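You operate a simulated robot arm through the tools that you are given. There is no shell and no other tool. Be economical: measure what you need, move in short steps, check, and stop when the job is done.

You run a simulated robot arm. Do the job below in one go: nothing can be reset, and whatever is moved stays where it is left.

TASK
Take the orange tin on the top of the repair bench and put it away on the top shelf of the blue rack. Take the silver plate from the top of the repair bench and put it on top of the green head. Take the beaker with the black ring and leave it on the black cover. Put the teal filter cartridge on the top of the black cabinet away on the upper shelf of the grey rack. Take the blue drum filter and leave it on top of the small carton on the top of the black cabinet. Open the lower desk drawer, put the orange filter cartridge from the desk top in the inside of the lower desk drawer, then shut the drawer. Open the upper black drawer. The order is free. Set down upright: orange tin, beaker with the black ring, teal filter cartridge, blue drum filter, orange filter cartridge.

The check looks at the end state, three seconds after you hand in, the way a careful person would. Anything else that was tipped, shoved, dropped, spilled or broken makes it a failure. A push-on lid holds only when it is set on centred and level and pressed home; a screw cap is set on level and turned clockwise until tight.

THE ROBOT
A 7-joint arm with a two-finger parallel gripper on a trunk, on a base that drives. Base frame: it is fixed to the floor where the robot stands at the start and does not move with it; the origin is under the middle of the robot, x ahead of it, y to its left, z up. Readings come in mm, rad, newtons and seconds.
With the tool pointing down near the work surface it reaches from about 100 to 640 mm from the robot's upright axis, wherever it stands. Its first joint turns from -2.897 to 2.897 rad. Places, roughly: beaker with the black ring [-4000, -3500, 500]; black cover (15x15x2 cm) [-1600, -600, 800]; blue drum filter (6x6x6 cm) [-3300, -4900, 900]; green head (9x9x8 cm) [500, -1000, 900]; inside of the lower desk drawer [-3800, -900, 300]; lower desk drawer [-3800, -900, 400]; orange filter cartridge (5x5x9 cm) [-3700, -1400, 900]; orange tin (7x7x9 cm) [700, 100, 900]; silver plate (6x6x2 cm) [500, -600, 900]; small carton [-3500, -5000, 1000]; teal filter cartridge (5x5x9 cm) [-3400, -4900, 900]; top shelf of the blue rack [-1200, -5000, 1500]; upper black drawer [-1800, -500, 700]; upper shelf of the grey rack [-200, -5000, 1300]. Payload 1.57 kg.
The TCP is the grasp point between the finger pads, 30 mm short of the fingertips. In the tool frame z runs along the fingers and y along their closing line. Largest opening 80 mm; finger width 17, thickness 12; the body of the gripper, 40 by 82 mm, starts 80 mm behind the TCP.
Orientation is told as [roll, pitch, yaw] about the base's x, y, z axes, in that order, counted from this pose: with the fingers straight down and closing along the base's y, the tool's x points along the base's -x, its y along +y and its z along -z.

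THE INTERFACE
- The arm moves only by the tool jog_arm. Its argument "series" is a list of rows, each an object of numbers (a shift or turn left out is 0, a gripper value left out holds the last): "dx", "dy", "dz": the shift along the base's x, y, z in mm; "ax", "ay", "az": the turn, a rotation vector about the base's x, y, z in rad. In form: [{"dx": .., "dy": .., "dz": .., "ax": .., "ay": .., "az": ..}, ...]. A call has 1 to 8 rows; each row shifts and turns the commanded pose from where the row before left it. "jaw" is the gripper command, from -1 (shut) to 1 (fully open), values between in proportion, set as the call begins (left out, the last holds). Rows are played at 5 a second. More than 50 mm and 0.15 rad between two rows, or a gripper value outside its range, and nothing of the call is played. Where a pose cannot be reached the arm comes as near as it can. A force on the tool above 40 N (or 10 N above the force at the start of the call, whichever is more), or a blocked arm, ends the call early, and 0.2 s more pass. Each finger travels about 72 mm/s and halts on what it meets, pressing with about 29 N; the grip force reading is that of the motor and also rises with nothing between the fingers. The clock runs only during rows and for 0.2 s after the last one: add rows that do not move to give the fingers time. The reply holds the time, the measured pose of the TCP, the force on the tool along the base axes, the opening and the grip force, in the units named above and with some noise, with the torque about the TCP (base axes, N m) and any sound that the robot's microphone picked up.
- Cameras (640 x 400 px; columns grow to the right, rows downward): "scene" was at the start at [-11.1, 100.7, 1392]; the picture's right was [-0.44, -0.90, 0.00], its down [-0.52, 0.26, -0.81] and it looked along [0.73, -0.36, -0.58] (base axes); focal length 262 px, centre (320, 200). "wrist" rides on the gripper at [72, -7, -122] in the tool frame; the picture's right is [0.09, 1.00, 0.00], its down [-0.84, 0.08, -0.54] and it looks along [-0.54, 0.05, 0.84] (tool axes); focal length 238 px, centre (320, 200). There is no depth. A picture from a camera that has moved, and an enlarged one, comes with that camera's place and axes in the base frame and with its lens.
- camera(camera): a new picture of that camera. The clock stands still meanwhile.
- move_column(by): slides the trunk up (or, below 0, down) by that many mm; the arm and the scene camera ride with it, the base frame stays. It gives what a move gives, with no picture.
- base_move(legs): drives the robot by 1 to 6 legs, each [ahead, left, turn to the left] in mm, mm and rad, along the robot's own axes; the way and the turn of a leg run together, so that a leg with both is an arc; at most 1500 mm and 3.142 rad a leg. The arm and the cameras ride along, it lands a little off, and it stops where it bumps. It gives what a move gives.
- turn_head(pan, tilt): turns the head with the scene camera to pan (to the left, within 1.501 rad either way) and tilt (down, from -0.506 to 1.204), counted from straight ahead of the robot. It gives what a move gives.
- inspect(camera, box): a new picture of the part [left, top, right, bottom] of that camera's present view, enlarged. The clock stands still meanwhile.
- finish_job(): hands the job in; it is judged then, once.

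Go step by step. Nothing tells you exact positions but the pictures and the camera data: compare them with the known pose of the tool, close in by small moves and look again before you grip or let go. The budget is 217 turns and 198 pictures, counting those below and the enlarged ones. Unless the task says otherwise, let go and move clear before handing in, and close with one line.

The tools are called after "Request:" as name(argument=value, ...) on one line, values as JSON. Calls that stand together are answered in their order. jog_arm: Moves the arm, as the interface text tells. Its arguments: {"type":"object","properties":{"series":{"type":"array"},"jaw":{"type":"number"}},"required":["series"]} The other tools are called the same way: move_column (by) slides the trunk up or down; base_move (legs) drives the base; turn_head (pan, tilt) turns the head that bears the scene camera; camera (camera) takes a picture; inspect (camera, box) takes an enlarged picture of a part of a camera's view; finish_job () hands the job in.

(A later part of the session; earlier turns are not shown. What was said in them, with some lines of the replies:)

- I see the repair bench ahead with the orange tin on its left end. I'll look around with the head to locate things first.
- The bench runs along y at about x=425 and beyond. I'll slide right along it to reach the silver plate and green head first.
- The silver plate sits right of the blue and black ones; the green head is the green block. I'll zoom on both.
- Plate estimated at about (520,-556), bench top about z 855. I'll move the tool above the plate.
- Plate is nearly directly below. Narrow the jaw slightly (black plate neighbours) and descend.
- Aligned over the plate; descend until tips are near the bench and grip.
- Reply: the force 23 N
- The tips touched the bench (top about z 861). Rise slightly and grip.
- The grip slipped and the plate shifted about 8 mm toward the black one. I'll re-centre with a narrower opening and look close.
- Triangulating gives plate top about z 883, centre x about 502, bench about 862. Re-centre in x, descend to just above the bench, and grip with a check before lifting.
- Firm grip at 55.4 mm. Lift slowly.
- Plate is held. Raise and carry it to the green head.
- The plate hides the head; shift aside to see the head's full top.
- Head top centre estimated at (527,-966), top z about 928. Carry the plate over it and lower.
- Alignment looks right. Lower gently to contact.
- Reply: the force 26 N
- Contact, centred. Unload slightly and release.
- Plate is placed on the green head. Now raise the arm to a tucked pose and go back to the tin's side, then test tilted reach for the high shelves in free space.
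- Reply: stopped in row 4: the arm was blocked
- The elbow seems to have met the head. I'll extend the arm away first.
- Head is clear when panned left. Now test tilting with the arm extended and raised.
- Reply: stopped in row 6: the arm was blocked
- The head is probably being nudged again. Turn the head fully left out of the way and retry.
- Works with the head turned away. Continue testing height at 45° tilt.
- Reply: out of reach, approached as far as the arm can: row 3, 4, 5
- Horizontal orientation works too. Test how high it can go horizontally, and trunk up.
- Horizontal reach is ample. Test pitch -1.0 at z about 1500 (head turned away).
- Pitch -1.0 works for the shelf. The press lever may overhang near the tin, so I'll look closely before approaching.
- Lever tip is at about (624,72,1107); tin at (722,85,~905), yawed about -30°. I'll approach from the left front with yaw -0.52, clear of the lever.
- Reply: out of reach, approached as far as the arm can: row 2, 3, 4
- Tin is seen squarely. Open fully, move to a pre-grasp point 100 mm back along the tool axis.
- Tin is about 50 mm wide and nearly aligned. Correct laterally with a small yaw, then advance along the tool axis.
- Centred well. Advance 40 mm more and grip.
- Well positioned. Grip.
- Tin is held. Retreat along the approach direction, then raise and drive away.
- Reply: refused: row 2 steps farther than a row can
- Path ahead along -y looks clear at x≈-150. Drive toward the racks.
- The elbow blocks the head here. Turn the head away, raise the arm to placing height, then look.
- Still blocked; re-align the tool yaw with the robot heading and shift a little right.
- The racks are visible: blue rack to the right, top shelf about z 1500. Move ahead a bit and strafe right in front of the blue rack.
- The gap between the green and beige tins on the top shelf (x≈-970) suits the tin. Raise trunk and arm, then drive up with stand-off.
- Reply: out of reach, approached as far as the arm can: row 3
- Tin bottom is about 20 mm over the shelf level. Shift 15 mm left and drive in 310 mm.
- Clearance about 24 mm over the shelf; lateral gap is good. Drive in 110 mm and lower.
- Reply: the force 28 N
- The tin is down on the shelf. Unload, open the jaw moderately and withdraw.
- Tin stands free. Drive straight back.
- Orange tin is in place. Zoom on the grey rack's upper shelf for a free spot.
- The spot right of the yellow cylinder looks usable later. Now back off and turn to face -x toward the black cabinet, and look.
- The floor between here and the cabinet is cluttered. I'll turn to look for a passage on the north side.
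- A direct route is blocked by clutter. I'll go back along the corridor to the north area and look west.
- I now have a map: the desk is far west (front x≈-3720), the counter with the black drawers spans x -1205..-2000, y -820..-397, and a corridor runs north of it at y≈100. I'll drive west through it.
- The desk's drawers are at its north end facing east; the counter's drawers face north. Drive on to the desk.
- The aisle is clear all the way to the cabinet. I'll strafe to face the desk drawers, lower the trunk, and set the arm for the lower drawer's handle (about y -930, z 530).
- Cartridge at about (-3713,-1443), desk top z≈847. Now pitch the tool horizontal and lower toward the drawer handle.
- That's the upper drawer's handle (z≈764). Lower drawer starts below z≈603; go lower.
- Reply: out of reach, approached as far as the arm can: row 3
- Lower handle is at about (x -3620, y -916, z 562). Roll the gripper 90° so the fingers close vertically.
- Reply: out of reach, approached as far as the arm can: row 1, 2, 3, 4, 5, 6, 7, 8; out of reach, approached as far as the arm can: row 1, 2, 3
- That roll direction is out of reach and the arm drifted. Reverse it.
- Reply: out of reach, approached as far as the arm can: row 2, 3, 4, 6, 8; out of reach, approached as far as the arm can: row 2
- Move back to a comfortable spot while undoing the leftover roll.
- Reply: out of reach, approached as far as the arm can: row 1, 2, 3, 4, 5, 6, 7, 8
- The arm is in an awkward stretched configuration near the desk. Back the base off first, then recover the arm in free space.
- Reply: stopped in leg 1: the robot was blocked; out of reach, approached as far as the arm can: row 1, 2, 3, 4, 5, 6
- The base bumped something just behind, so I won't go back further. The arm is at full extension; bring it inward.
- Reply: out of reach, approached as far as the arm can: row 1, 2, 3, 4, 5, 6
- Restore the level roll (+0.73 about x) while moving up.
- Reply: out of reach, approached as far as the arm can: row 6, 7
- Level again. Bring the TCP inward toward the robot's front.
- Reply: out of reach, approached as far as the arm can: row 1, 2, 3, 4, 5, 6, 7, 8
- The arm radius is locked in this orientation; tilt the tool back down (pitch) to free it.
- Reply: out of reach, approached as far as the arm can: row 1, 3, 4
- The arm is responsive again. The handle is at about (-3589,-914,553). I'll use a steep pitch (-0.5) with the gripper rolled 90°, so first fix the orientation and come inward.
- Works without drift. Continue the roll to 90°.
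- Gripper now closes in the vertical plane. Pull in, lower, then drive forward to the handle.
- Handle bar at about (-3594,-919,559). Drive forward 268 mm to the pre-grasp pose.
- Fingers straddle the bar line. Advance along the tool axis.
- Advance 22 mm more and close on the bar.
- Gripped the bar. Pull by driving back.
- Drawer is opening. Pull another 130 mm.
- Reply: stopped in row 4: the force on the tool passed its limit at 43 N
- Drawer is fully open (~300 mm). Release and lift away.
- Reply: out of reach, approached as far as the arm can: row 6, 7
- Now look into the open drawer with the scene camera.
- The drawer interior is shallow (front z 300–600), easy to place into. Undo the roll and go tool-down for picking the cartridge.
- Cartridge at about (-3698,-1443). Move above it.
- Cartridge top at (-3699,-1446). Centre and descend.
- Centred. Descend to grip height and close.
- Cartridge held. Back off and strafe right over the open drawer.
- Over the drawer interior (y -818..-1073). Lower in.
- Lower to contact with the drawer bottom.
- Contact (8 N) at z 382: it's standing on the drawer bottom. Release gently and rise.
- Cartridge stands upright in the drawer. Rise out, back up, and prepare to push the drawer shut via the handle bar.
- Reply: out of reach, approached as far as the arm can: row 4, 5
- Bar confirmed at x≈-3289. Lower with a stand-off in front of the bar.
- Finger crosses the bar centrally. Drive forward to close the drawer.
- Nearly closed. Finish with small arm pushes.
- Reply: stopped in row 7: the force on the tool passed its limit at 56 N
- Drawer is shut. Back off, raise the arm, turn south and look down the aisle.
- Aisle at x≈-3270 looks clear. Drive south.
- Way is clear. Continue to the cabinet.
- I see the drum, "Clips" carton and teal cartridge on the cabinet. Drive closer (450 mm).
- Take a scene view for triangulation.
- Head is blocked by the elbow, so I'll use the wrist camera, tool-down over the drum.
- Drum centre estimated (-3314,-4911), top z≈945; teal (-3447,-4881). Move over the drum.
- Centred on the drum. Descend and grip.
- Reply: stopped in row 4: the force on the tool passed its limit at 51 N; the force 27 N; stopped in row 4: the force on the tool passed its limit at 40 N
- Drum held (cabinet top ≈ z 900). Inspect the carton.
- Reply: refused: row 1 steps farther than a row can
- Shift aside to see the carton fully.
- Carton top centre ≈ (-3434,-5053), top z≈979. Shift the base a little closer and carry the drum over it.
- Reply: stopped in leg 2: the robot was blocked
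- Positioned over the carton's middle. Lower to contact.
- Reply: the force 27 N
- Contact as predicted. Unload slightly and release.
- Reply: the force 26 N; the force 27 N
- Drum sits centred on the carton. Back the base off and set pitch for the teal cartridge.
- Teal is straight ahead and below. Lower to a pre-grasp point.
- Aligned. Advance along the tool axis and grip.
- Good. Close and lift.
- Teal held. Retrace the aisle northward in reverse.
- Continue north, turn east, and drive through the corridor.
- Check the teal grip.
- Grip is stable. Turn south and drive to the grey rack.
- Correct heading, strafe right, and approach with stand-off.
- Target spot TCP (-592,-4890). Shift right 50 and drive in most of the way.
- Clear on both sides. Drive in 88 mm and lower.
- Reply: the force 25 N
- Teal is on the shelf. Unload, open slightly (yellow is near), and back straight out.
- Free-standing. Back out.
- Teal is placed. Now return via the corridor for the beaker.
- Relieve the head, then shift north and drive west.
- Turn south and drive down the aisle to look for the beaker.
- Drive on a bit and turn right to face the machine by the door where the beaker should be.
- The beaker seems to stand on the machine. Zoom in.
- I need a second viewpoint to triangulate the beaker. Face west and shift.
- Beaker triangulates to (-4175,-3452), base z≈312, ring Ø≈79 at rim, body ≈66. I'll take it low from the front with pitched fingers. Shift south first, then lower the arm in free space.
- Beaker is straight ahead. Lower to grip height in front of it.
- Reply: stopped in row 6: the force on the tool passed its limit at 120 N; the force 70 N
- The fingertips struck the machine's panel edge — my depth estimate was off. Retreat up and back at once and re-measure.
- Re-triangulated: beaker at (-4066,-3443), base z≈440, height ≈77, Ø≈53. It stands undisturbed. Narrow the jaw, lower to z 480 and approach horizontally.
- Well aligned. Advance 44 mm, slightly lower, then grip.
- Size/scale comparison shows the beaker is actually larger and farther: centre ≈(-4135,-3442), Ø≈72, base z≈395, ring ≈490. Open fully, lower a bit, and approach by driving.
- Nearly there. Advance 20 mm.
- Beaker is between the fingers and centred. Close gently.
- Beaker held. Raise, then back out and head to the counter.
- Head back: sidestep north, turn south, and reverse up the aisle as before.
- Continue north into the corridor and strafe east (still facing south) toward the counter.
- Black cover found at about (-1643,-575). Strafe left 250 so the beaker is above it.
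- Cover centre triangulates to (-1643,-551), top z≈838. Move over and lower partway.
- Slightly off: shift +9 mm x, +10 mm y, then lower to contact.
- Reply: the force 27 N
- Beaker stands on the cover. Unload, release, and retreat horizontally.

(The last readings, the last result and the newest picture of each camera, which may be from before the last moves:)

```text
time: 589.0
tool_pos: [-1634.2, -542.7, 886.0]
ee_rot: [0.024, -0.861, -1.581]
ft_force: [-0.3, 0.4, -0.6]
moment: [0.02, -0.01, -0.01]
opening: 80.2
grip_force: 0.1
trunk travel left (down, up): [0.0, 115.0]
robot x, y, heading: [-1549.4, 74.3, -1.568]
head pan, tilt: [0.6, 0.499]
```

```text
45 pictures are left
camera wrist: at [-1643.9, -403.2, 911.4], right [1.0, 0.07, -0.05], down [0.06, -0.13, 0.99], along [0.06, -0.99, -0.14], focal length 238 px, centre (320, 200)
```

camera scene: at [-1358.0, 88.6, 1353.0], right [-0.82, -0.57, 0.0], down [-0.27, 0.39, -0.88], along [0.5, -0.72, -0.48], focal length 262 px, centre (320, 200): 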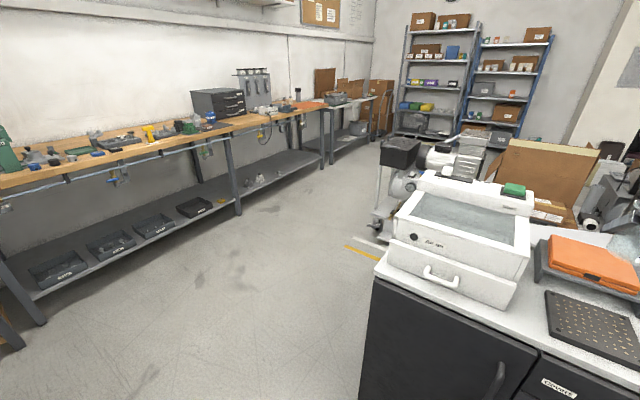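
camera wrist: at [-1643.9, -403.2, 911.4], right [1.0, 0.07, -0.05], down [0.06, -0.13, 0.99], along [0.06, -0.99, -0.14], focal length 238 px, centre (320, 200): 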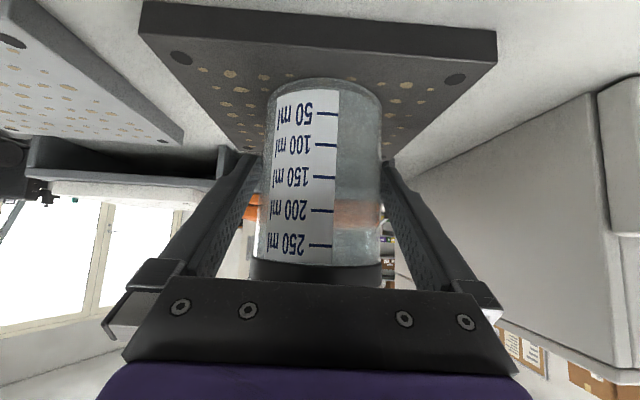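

Released. Retreat straight back.

Request:
jog_arm(series=[{"dy": 15}, {"dy": 20}, {"dy": 20}, {"dy": 25}, {"dy": 25}, {"dy": 25}, {"dy": 25, "dz": 20}, {"dz": 40}])

Request:
camera(camera="wrist")

```text
time: 590.8
tool_pos: [-1636.9, -385.5, 936.7]
ee_rot: [0.055, -0.844, -1.612]
ft_force: [-0.2, -0.1, 0.6]
moment: [0.02, -0.04, 0.02]
opening: 80.1
grip_force: 0.1
trunk travel left (down, up): [0.0, 115.0]
robot x, y, heading: [-1550.0, 75.9, -1.568]
head pan, tilt: [0.6, 0.499]
```

```text
44 pictures are left
camera wrist: at [-1646.7, -246.1, 963.6], right [1.0, 0.06, -0.03], down [0.04, -0.15, 0.99], along [0.06, -0.99, -0.15], focal length 238 px, centre (320, 200)
```

wrist: 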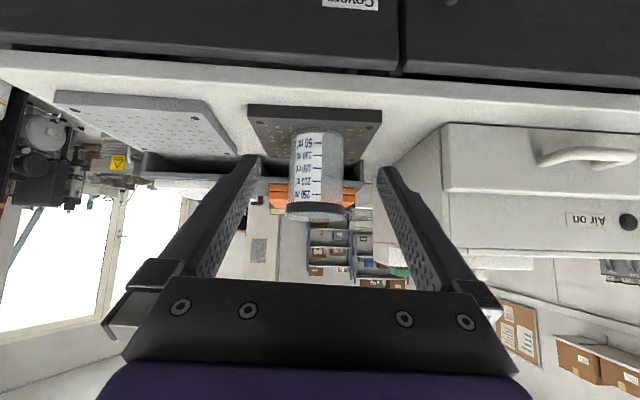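

Beaker is upright on the cover. Now the upper black drawer: shift west and look at the drawer front.

Request:
base_move(legs=[[-80, 0, 0], [0, -250, 0]])

Request:
jog_arm(series=[{"dz": -40}, {"dz": -40}, {"dz": -40}, {"dz": -30}])

Request:
camera(camera="wrist")

Request:
camera(camera="scene")

```text
time: 594.5
tool_pos: [-1888.4, -309.2, 937.1]
ee_rot: [0.055, -0.844, -1.604]
ft_force: [0.5, 0.0, 0.1]
moment: [0.02, 0.01, -0.01]
opening: 80.2
grip_force: 0.1
trunk travel left (down, up): [0.0, 115.0]
robot x, y, heading: [-1806.4, 149.3, -1.569]
head pan, tilt: [0.6, 0.499]
```

```text
time: 595.5
tool_pos: [-1890.9, -308.1, 787.0]
ee_rot: [0.05, -0.843, -1.603]
ft_force: [0.8, 0.0, -0.5]
moment: [-0.01, 0.04, 0.01]
opening: 80.0
grip_force: 0.1
trunk travel left (down, up): [0.0, 115.0]
robot x, y, heading: [-1804.4, 151.2, -1.572]
head pan, tilt: [0.6, 0.499]
```

```text
43 pictures are left
camera wrist: at [-1899.8, -168.4, 813.9], right [1.0, 0.07, -0.03], down [0.04, -0.15, 0.99], along [0.06, -0.99, -0.15], focal length 238 px, centre (320, 200)
```

wrist: 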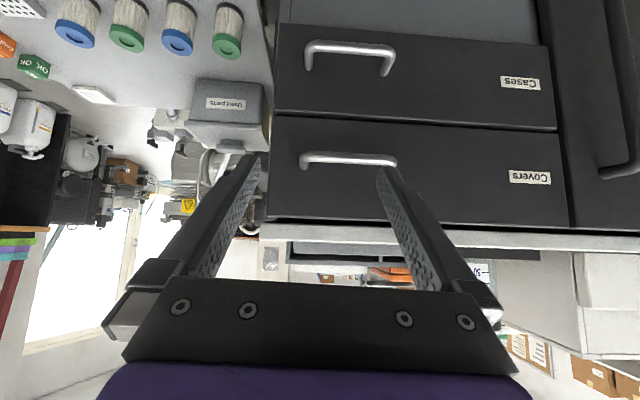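

```text
42 pictures are left
camera scene: at [-1612.3, 166.2, 1353.0], right [-0.82, -0.57, 0.0], down [-0.27, 0.39, -0.88], along [0.5, -0.72, -0.48], focal length 262 px, centre (320, 200)
```

scene: 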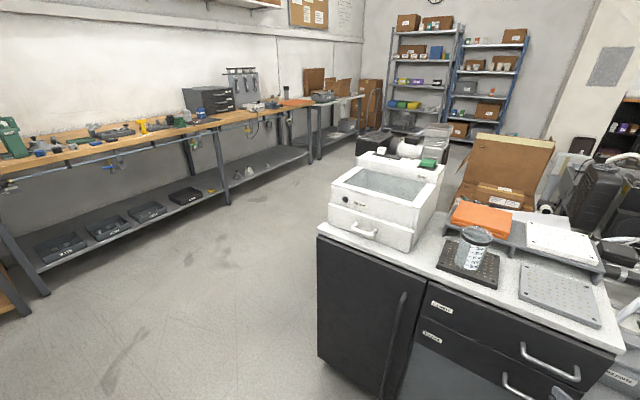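

Upper drawer ("Covers") handle at about (-1855,-427,727). Set the tool to pitch -0.5 and roll 90° as before.

Request:
jog_arm(series=[{"dz": 30, "ax": 0.085, "ay": 0.033}, {"dz": 30, "ax": 0.085, "dx": 9}, {"dz": 30, "ax": 0.085, "dx": 9}, {"dz": 20, "ax": 0.085, "dx": 9}, {"dy": -20, "dx": 9}], jaw=-0.2)

Request:
jog_arm(series=[{"ay": -0.071, "az": -0.13}, {"ay": -0.071, "az": -0.13}, {"ay": -0.071, "az": -0.13}, {"ay": -0.071, "az": -0.13}, {"ay": -0.071, "az": -0.13}, {"ay": -0.071, "az": -0.13}, {"ay": -0.071, "az": -0.13}, {"ay": -0.071, "az": -0.13}])

Request:
jog_arm(series=[{"ay": -0.071, "az": -0.13}, {"ay": -0.071, "az": -0.13}, {"ay": -0.043, "az": -0.08}])

Request:
camera(camera="wrist")

```text
time: 596.7
tool_pos: [-1852.6, -327.9, 896.7]
ee_rot: [0.006, -0.505, -1.569]
ft_force: [-0.9, 0.8, -0.7]
moment: [0.0, -0.03, 0.02]
opening: 32.1
grip_force: 0.1
trunk travel left (down, up): [0.0, 115.0]
robot x, y, heading: [-1804.1, 150.1, -1.571]
head pan, tilt: [0.6, 0.499]
```

```text
time: 598.5
tool_pos: [-1852.6, -327.5, 896.4]
ee_rot: [0.476, -0.184, -2.802]
ft_force: [-0.8, -0.1, -0.1]
moment: [0.01, 0.02, 0.02]
opening: 32.1
grip_force: 0.1
trunk travel left (down, up): [0.0, 115.0]
robot x, y, heading: [-1805.2, 147.7, -1.569]
head pan, tilt: [0.6, 0.499]
```

```text
time: 599.3
tool_pos: [-1852.2, -328.5, 896.3]
ee_rot: [0.505, -0.005, 3.137]
ft_force: [-0.6, -0.4, -0.1]
moment: [-0.04, 0.02, 0.0]
opening: 32.1
grip_force: 0.0
trunk travel left (down, up): [0.0, 115.0]
robot x, y, heading: [-1801.3, 151.4, -1.568]
head pan, tilt: [0.6, 0.499]
```

```text
41 pictures are left
camera wrist: at [-1782.3, -263.6, 1000.7], right [0.09, -0.87, 0.48], down [-0.83, 0.2, 0.51], along [-0.54, -0.45, -0.71], focal length 238 px, centre (320, 200)
```

wrist: 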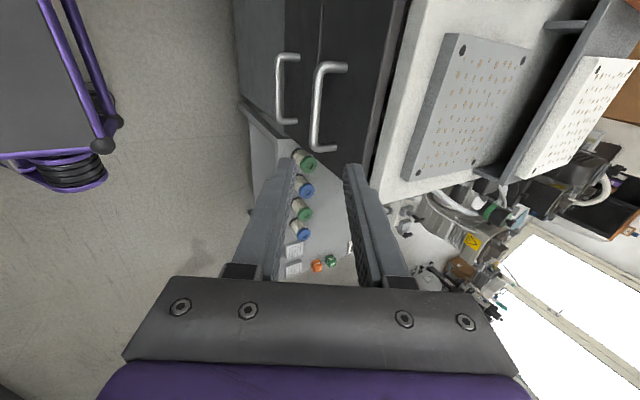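

Orientation good; both handles visible. Lower, then drive forward to the pre-grasp.

Request:
jog_arm(series=[{"dz": -40}, {"dz": -43}])

Request:
base_move(legs=[[48, 0, 0]])

Request:
camera(camera="wrist")

```text
time: 599.9
tool_pos: [-1852.1, -326.9, 813.4]
ee_rot: [0.506, -0.005, 3.138]
ft_force: [-0.3, -0.4, -0.1]
moment: [-0.01, 0.0, -0.02]
opening: 32.1
grip_force: 0.0
trunk travel left (down, up): [0.0, 115.0]
robot x, y, heading: [-1803.5, 149.8, -1.57]
head pan, tilt: [0.6, 0.499]
```

```text
time: 600.8
tool_pos: [-1852.2, -374.9, 814.3]
ee_rot: [0.506, -0.005, 3.138]
ft_force: [1.6, 0.1, -1.0]
moment: [0.0, 0.02, -0.03]
opening: 32.2
grip_force: 0.1
trunk travel left (down, up): [0.0, 115.0]
robot x, y, heading: [-1807.1, 104.7, -1.569]
head pan, tilt: [0.6, 0.499]
```

```text
40 pictures are left
camera wrist: at [-1781.4, -309.9, 917.6], right [0.09, -0.87, 0.48], down [-0.83, 0.2, 0.52], along [-0.54, -0.45, -0.71], focal length 238 px, centre (320, 200)
```

wrist: 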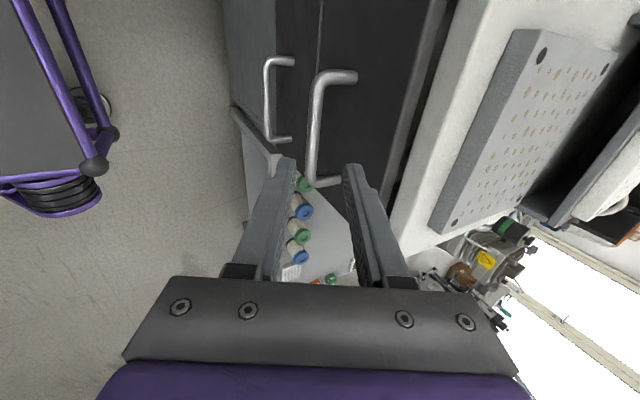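

Same picture as at the desk drawer. Advance along the tool axis.

Request:
jog_arm(series=[{"dy": -9.7, "dz": -17.5}, {"dy": -9.7, "dz": -17.5}, {"dy": -9.7, "dz": -17.5}])

Request:
camera(camera="wrist")

```text
time: 601.6
tool_pos: [-1850.5, -403.7, 764.1]
ee_rot: [0.504, -0.004, 3.139]
ft_force: [-0.2, 0.1, 0.4]
moment: [0.03, -0.02, -0.03]
opening: 31.9
grip_force: 0.0
trunk travel left (down, up): [0.0, 115.0]
robot x, y, heading: [-1803.7, 102.3, -1.567]
head pan, tilt: [0.6, 0.499]
```

```text
39 pictures are left
camera wrist: at [-1779.4, -338.5, 866.3], right [0.09, -0.87, 0.48], down [-0.83, 0.2, 0.52], along [-0.54, -0.45, -0.71], focal length 238 px, centre (320, 200)
```

wrist: 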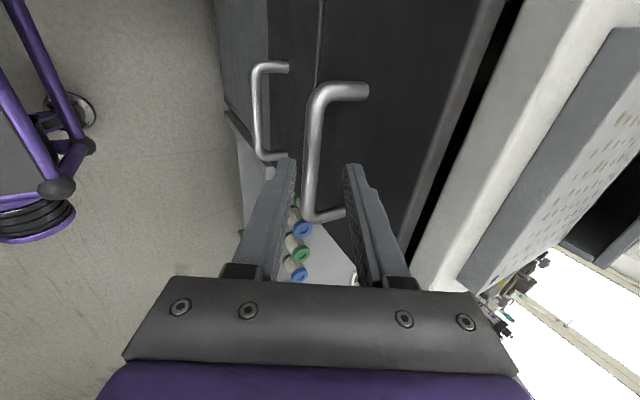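

Advance 24 mm more and close.

Request:
jog_arm(series=[{"dy": -4, "dz": -11}, {"dy": -4.5, "dz": -11}, {}])

Request:
jog_arm(series=[{}, {}, {}], jaw=-1)

Request:
camera(camera="wrist")

```text
time: 602.4
tool_pos: [-1851.6, -411.4, 741.3]
ee_rot: [0.507, -0.005, 3.138]
ft_force: [-0.2, -0.4, -0.2]
moment: [-0.04, 0.05, 0.03]
opening: 32.1
grip_force: 0.0
trunk travel left (down, up): [0.0, 115.0]
robot x, y, heading: [-1801.9, 102.6, -1.573]
head pan, tilt: [0.6, 0.499]
```

```text
time: 603.2
tool_pos: [-1851.2, -411.0, 738.0]
ee_rot: [0.502, -0.006, 3.137]
ft_force: [-2.3, 12.9, -7.1]
moment: [0.18, 0.31, 0.38]
opening: 11.8
grip_force: 29.4
trunk travel left (down, up): [0.0, 115.0]
robot x, y, heading: [-1805.5, 100.2, -1.571]
head pan, tilt: [0.6, 0.499]
```

```text
38 pictures are left
camera wrist: at [-1780.6, -345.8, 842.5], right [0.09, -0.87, 0.48], down [-0.83, 0.2, 0.52], along [-0.54, -0.45, -0.71], focal length 238 px, centre (320, 200)
```

wrist: 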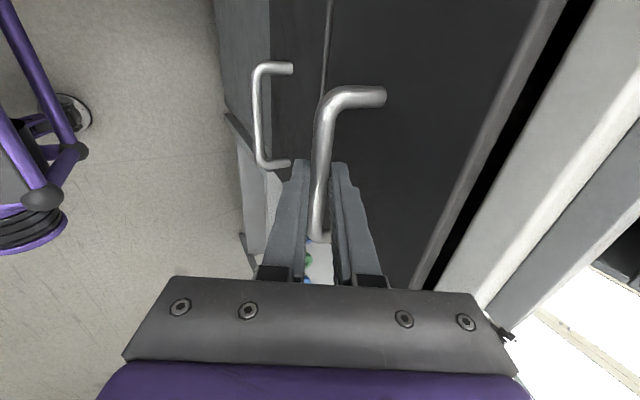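

Bar gripped. Pull by driving back 110 mm.

Request:
base_move(legs=[[-110, 0, 0]])

Request:
jog_arm(series=[{"dy": 20}, {"dy": 20}, {"dy": 20}, {"dy": 20}, {"dy": 15}, {"dy": 15}])

Request:
camera(camera="wrist")

```text
time: 604.4
tool_pos: [-1851.6, -304.4, 738.8]
ee_rot: [0.503, -0.002, 3.138]
ft_force: [3.8, 0.8, -19.8]
moment: [0.15, -0.07, 0.55]
opening: 11.7
grip_force: 28.9
trunk travel left (down, up): [0.0, 115.0]
robot x, y, heading: [-1806.0, 210.4, -1.57]
head pan, tilt: [0.6, 0.499]
```

```text
time: 605.8
tool_pos: [-1852.2, -193.0, 738.9]
ee_rot: [0.502, -0.004, 3.137]
ft_force: [-2.4, 1.0, -15.0]
moment: [0.08, 0.32, 0.43]
opening: 12.3
grip_force: 29.3
trunk travel left (down, up): [0.0, 115.0]
robot x, y, heading: [-1802.0, 212.6, -1.568]
head pan, tilt: [0.6, 0.499]
```

```text
37 pictures are left
camera wrist: at [-1780.5, -128.8, 842.6], right [0.09, -0.87, 0.48], down [-0.83, 0.2, 0.52], along [-0.54, -0.45, -0.71], focal length 238 px, centre (320, 200)
```

wrist: 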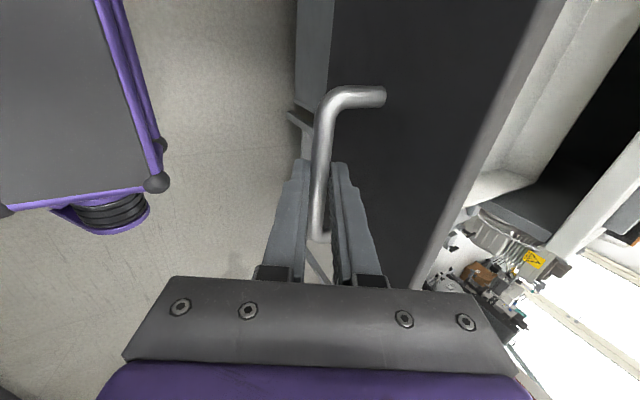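

Open by about 218 mm. Continue pulling until its stop.

Request:
jog_arm(series=[{"dy": 10}, {"dy": 10}, {"dy": 10}, {"dy": 10}, {"dy": 10}, {"dy": 10}])

Request:
base_move(legs=[[-20, 0, 0]])

```text
time: 607.2
tool_pos: [-1858.9, -178.4, 730.6]
ee_rot: [0.506, -0.005, -3.14]
ft_force: [19.9, -1.1, 28.7]
moment: [-0.07, 0.05, 0.47]
opening: 11.8
grip_force: 29.1
out of reach, approached as far as the arm can: row 2, 3, 4, 5, 6
trunk travel left (down, up): [0.0, 115.0]
robot x, y, heading: [-1805.1, 213.3, -1.57]
head pan, tilt: [0.6, 0.499]
```

```text
time: 608.0
tool_pos: [-1859.6, -159.0, 731.0]
ee_rot: [0.503, -0.005, 3.14]
ft_force: [19.7, 1.1, 21.1]
moment: [-0.02, 0.01, 0.5]
opening: 11.5
grip_force: 29.1
trunk travel left (down, up): [0.0, 115.0]
robot x, y, heading: [-1806.5, 232.0, -1.568]
head pan, tilt: [0.6, 0.499]
```

Open by ~252 mm. Try a little more.

Request:
base_move(legs=[[-25, 0, 0]])

Request:
camera(camera="wrist")

Request:
camera(camera="scene")

```text
time: 608.8
tool_pos: [-1859.8, -153.7, 732.9]
ee_rot: [0.521, -0.007, -3.14]
ft_force: [0.1, -0.8, -4.7]
moment: [-0.06, 0.31, -0.03]
opening: 11.9
grip_force: 28.8
trunk travel left (down, up): [0.0, 115.0]
robot x, y, heading: [-1804.7, 242.3, -1.57]
head pan, tilt: [0.6, 0.499]
stopped in leg 1: the force on the tool passed its limit at 50 N (the readings are from after the stop); the commanded pose is now the measured one
```

```text
36 pictures are left
camera wrist: at [-1788.6, -86.0, 835.6], right [0.1, -0.86, 0.49], down [-0.83, 0.2, 0.52], along [-0.54, -0.46, -0.7], focal length 238 px, centre (320, 200)
```

wrist: 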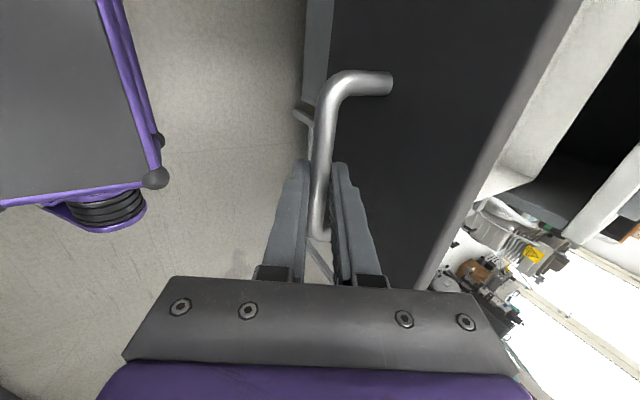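

```text
35 pictures are left
camera scene: at [-1612.3, 258.3, 1352.9], right [-0.82, -0.57, 0.0], down [-0.27, 0.39, -0.88], along [0.5, -0.72, -0.48], focal length 262 px, centre (320, 200)
```

scene: 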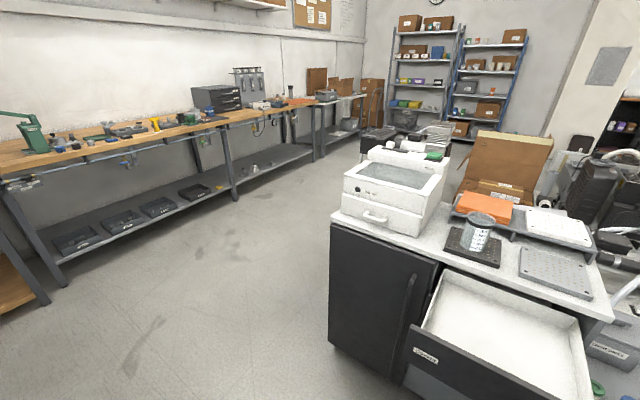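

The drawer hit its stop — fully open, and the beaker still stands. Release and withdraw along the tool axis.

Request:
jog_arm(series=[{}, {}, {}], jaw=-0.15)

Request:
jog_arm(series=[{"dy": 5, "dz": 9}, {"dy": 5, "dz": 9}, {"dy": 5, "dz": 9}])

Request:
camera(camera="wrist")

```text
time: 609.6
tool_pos: [-1859.4, -152.4, 734.0]
ee_rot: [0.521, -0.007, -3.138]
ft_force: [0.4, 0.9, 0.6]
moment: [-0.01, 0.0, -0.02]
opening: 32.8
grip_force: 0.0
trunk travel left (down, up): [0.0, 115.0]
robot x, y, heading: [-1804.9, 246.1, -1.573]
head pan, tilt: [0.6, 0.499]
```

```text
time: 610.4
tool_pos: [-1861.5, -151.9, 758.0]
ee_rot: [0.518, -0.007, -3.138]
ft_force: [-0.1, 0.2, -0.2]
moment: [0.0, 0.03, 0.03]
opening: 34.0
grip_force: 0.1
out of reach, approached as far as the arm can: row 1, 2, 3
trunk travel left (down, up): [0.0, 115.0]
robot x, y, heading: [-1806.8, 241.9, -1.572]
head pan, tilt: [0.6, 0.499]
```

```text
34 pictures are left
camera wrist: at [-1791.4, -85.5, 860.9], right [0.1, -0.86, 0.49], down [-0.83, 0.2, 0.52], along [-0.54, -0.46, -0.7], focal length 238 px, centre (320, 200)
```

wrist: 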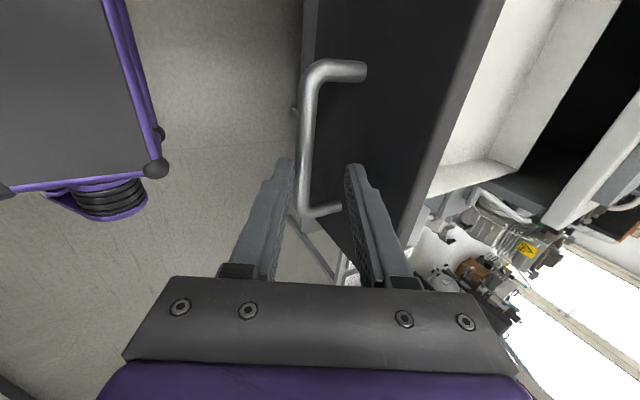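

Nearly clear; raise a bit more straight up.

Request:
jog_arm(series=[{"dz": 8}, {"dz": 10}, {"dz": 15}, {"dz": 20}], jaw=0.0)

Request:
camera(camera="wrist")

```text
time: 611.4
tool_pos: [-1862.2, -153.7, 810.5]
ee_rot: [0.518, -0.008, -3.136]
ft_force: [-0.9, 0.4, 0.5]
moment: [-0.04, -0.01, 0.01]
opening: 39.9
grip_force: 0.0
trunk travel left (down, up): [0.0, 115.0]
robot x, y, heading: [-1805.6, 243.5, -1.573]
head pan, tilt: [0.6, 0.499]
```

```text
33 pictures are left
camera wrist: at [-1791.8, -86.5, 913.9], right [0.1, -0.86, 0.49], down [-0.83, 0.2, 0.52], along [-0.54, -0.46, -0.7], focal length 238 px, centre (320, 200)
```

wrist: 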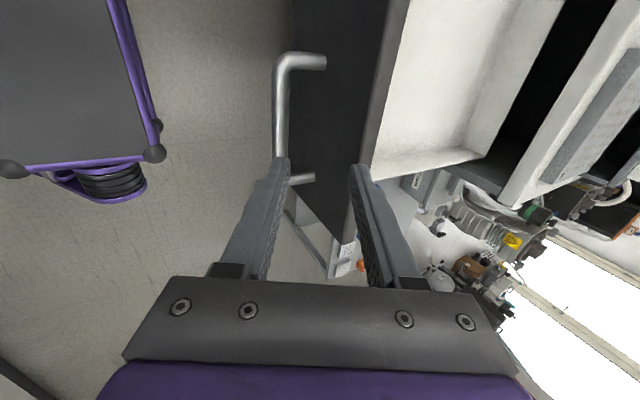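

Clear of the handle. Raise the arm and take a final look.

Request:
jog_arm(series=[{"dz": 40}, {"dz": 40}, {"dz": 30}])

Request:
inspect(camera="scene", box=[380, 170, 640, 400])

Request:
inspect(camera="scene", box=[0, 70, 260, 200])

Request:
inspect(camera="scene", box=[370, 0, 550, 150])

```text
time: 612.4
tool_pos: [-1781.3, -155.9, 906.6]
ee_rot: [0.5, 0.009, -2.925]
ft_force: [0.2, -0.7, -0.5]
moment: [0.0, -0.01, 0.01]
opening: 39.9
grip_force: 0.0
out of reach, approached as far as the arm can: row 2
trunk travel left (down, up): [0.0, 115.0]
robot x, y, heading: [-1806.0, 241.7, -1.571]
head pan, tilt: [0.6, 0.499]
stopped in row 3: the arm was blocked; the commanded pose is now the measured one
```

```text
1.74 times, centred on (510, 285) of scene
camera zoom: at [-1612.7, 258.3, 1353.0], right [-0.82, -0.57, 0.0], down [-0.27, 0.39, -0.88], along [0.5, -0.72, -0.48], focal length 456 px, centre (-10, 52)
```

zoom: 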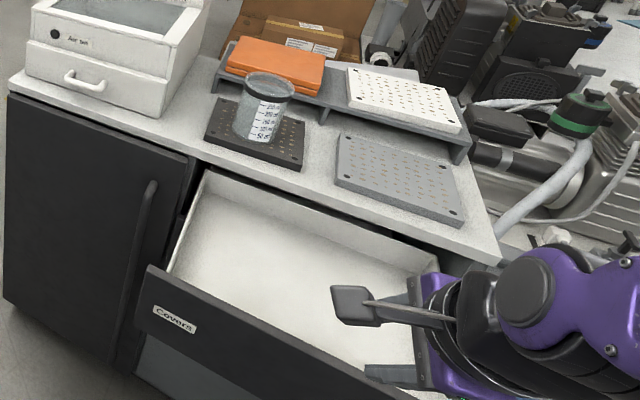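

```text
2.46 times, centred on (130, 135) of scene
camera zoom: at [-1612.7, 258.3, 1353.0], right [-0.82, -0.57, 0.0], down [-0.27, 0.39, -0.88], along [0.5, -0.72, -0.48], focal length 645 px, centre (788, 360)
```

zoom: 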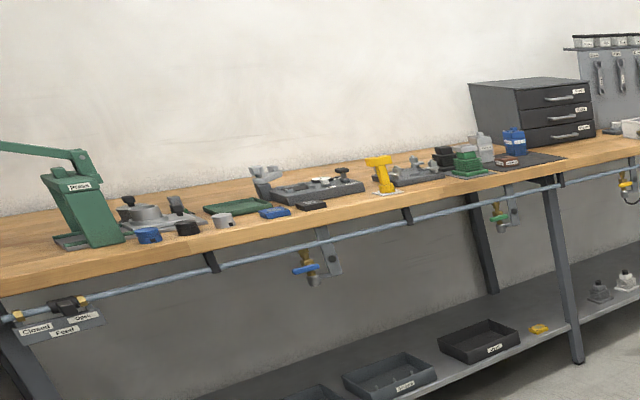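

```text
2.67 times, centred on (460, 75) of scene
camera zoom: at [-1612.7, 258.3, 1353.0], right [-0.82, -0.57, 0.0], down [-0.27, 0.39, -0.88], along [0.5, -0.72, -0.48], focal length 699 px, centre (-53, 533)
```

zoom: 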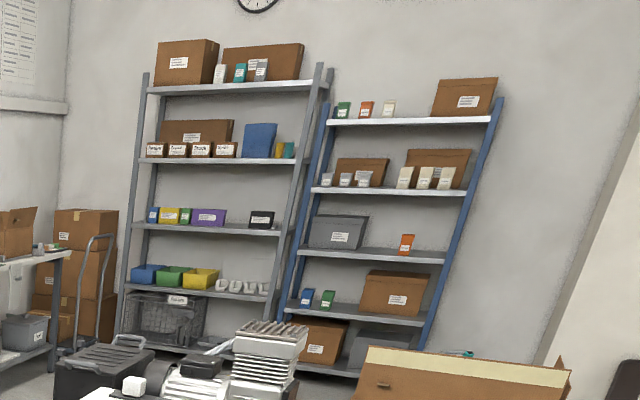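

All looks right; double-check the silver plate on the green head.

Request:
inspect(camera="scene", box=[165, 115, 225, 150])

```text
10.67 times, centred on (195, 132) of scene
camera zoom: at [-1612.7, 258.3, 1353.0], right [-0.82, -0.57, 0.0], down [-0.27, 0.39, -0.88], along [0.5, -0.72, -0.48], focal length 2796 px, centre (1653, 920)
```

zoom: 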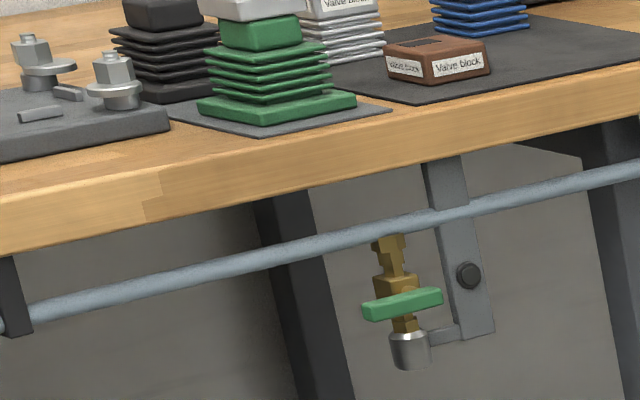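

The silver plate is resting on the green head, the other placements look right in the pictures, and the gripper is empty and clear. I'm handing in.

Request:
finish_job()

```text
The job is handed in.
```

I placed all six objects, put the orange filter cartridge in the lower desk drawer and shut it, opened the upper black drawer to its stop, and handed the job in. Along the way the fingers struck the front panel of the machine holding the beaker (120 N), and the base bumped lightly twice: the black cabinet, and something behind the robot in front of the desk. I saw nothing tipped in the pictures afterwards, but I did not look behind the robot at what it touched there.
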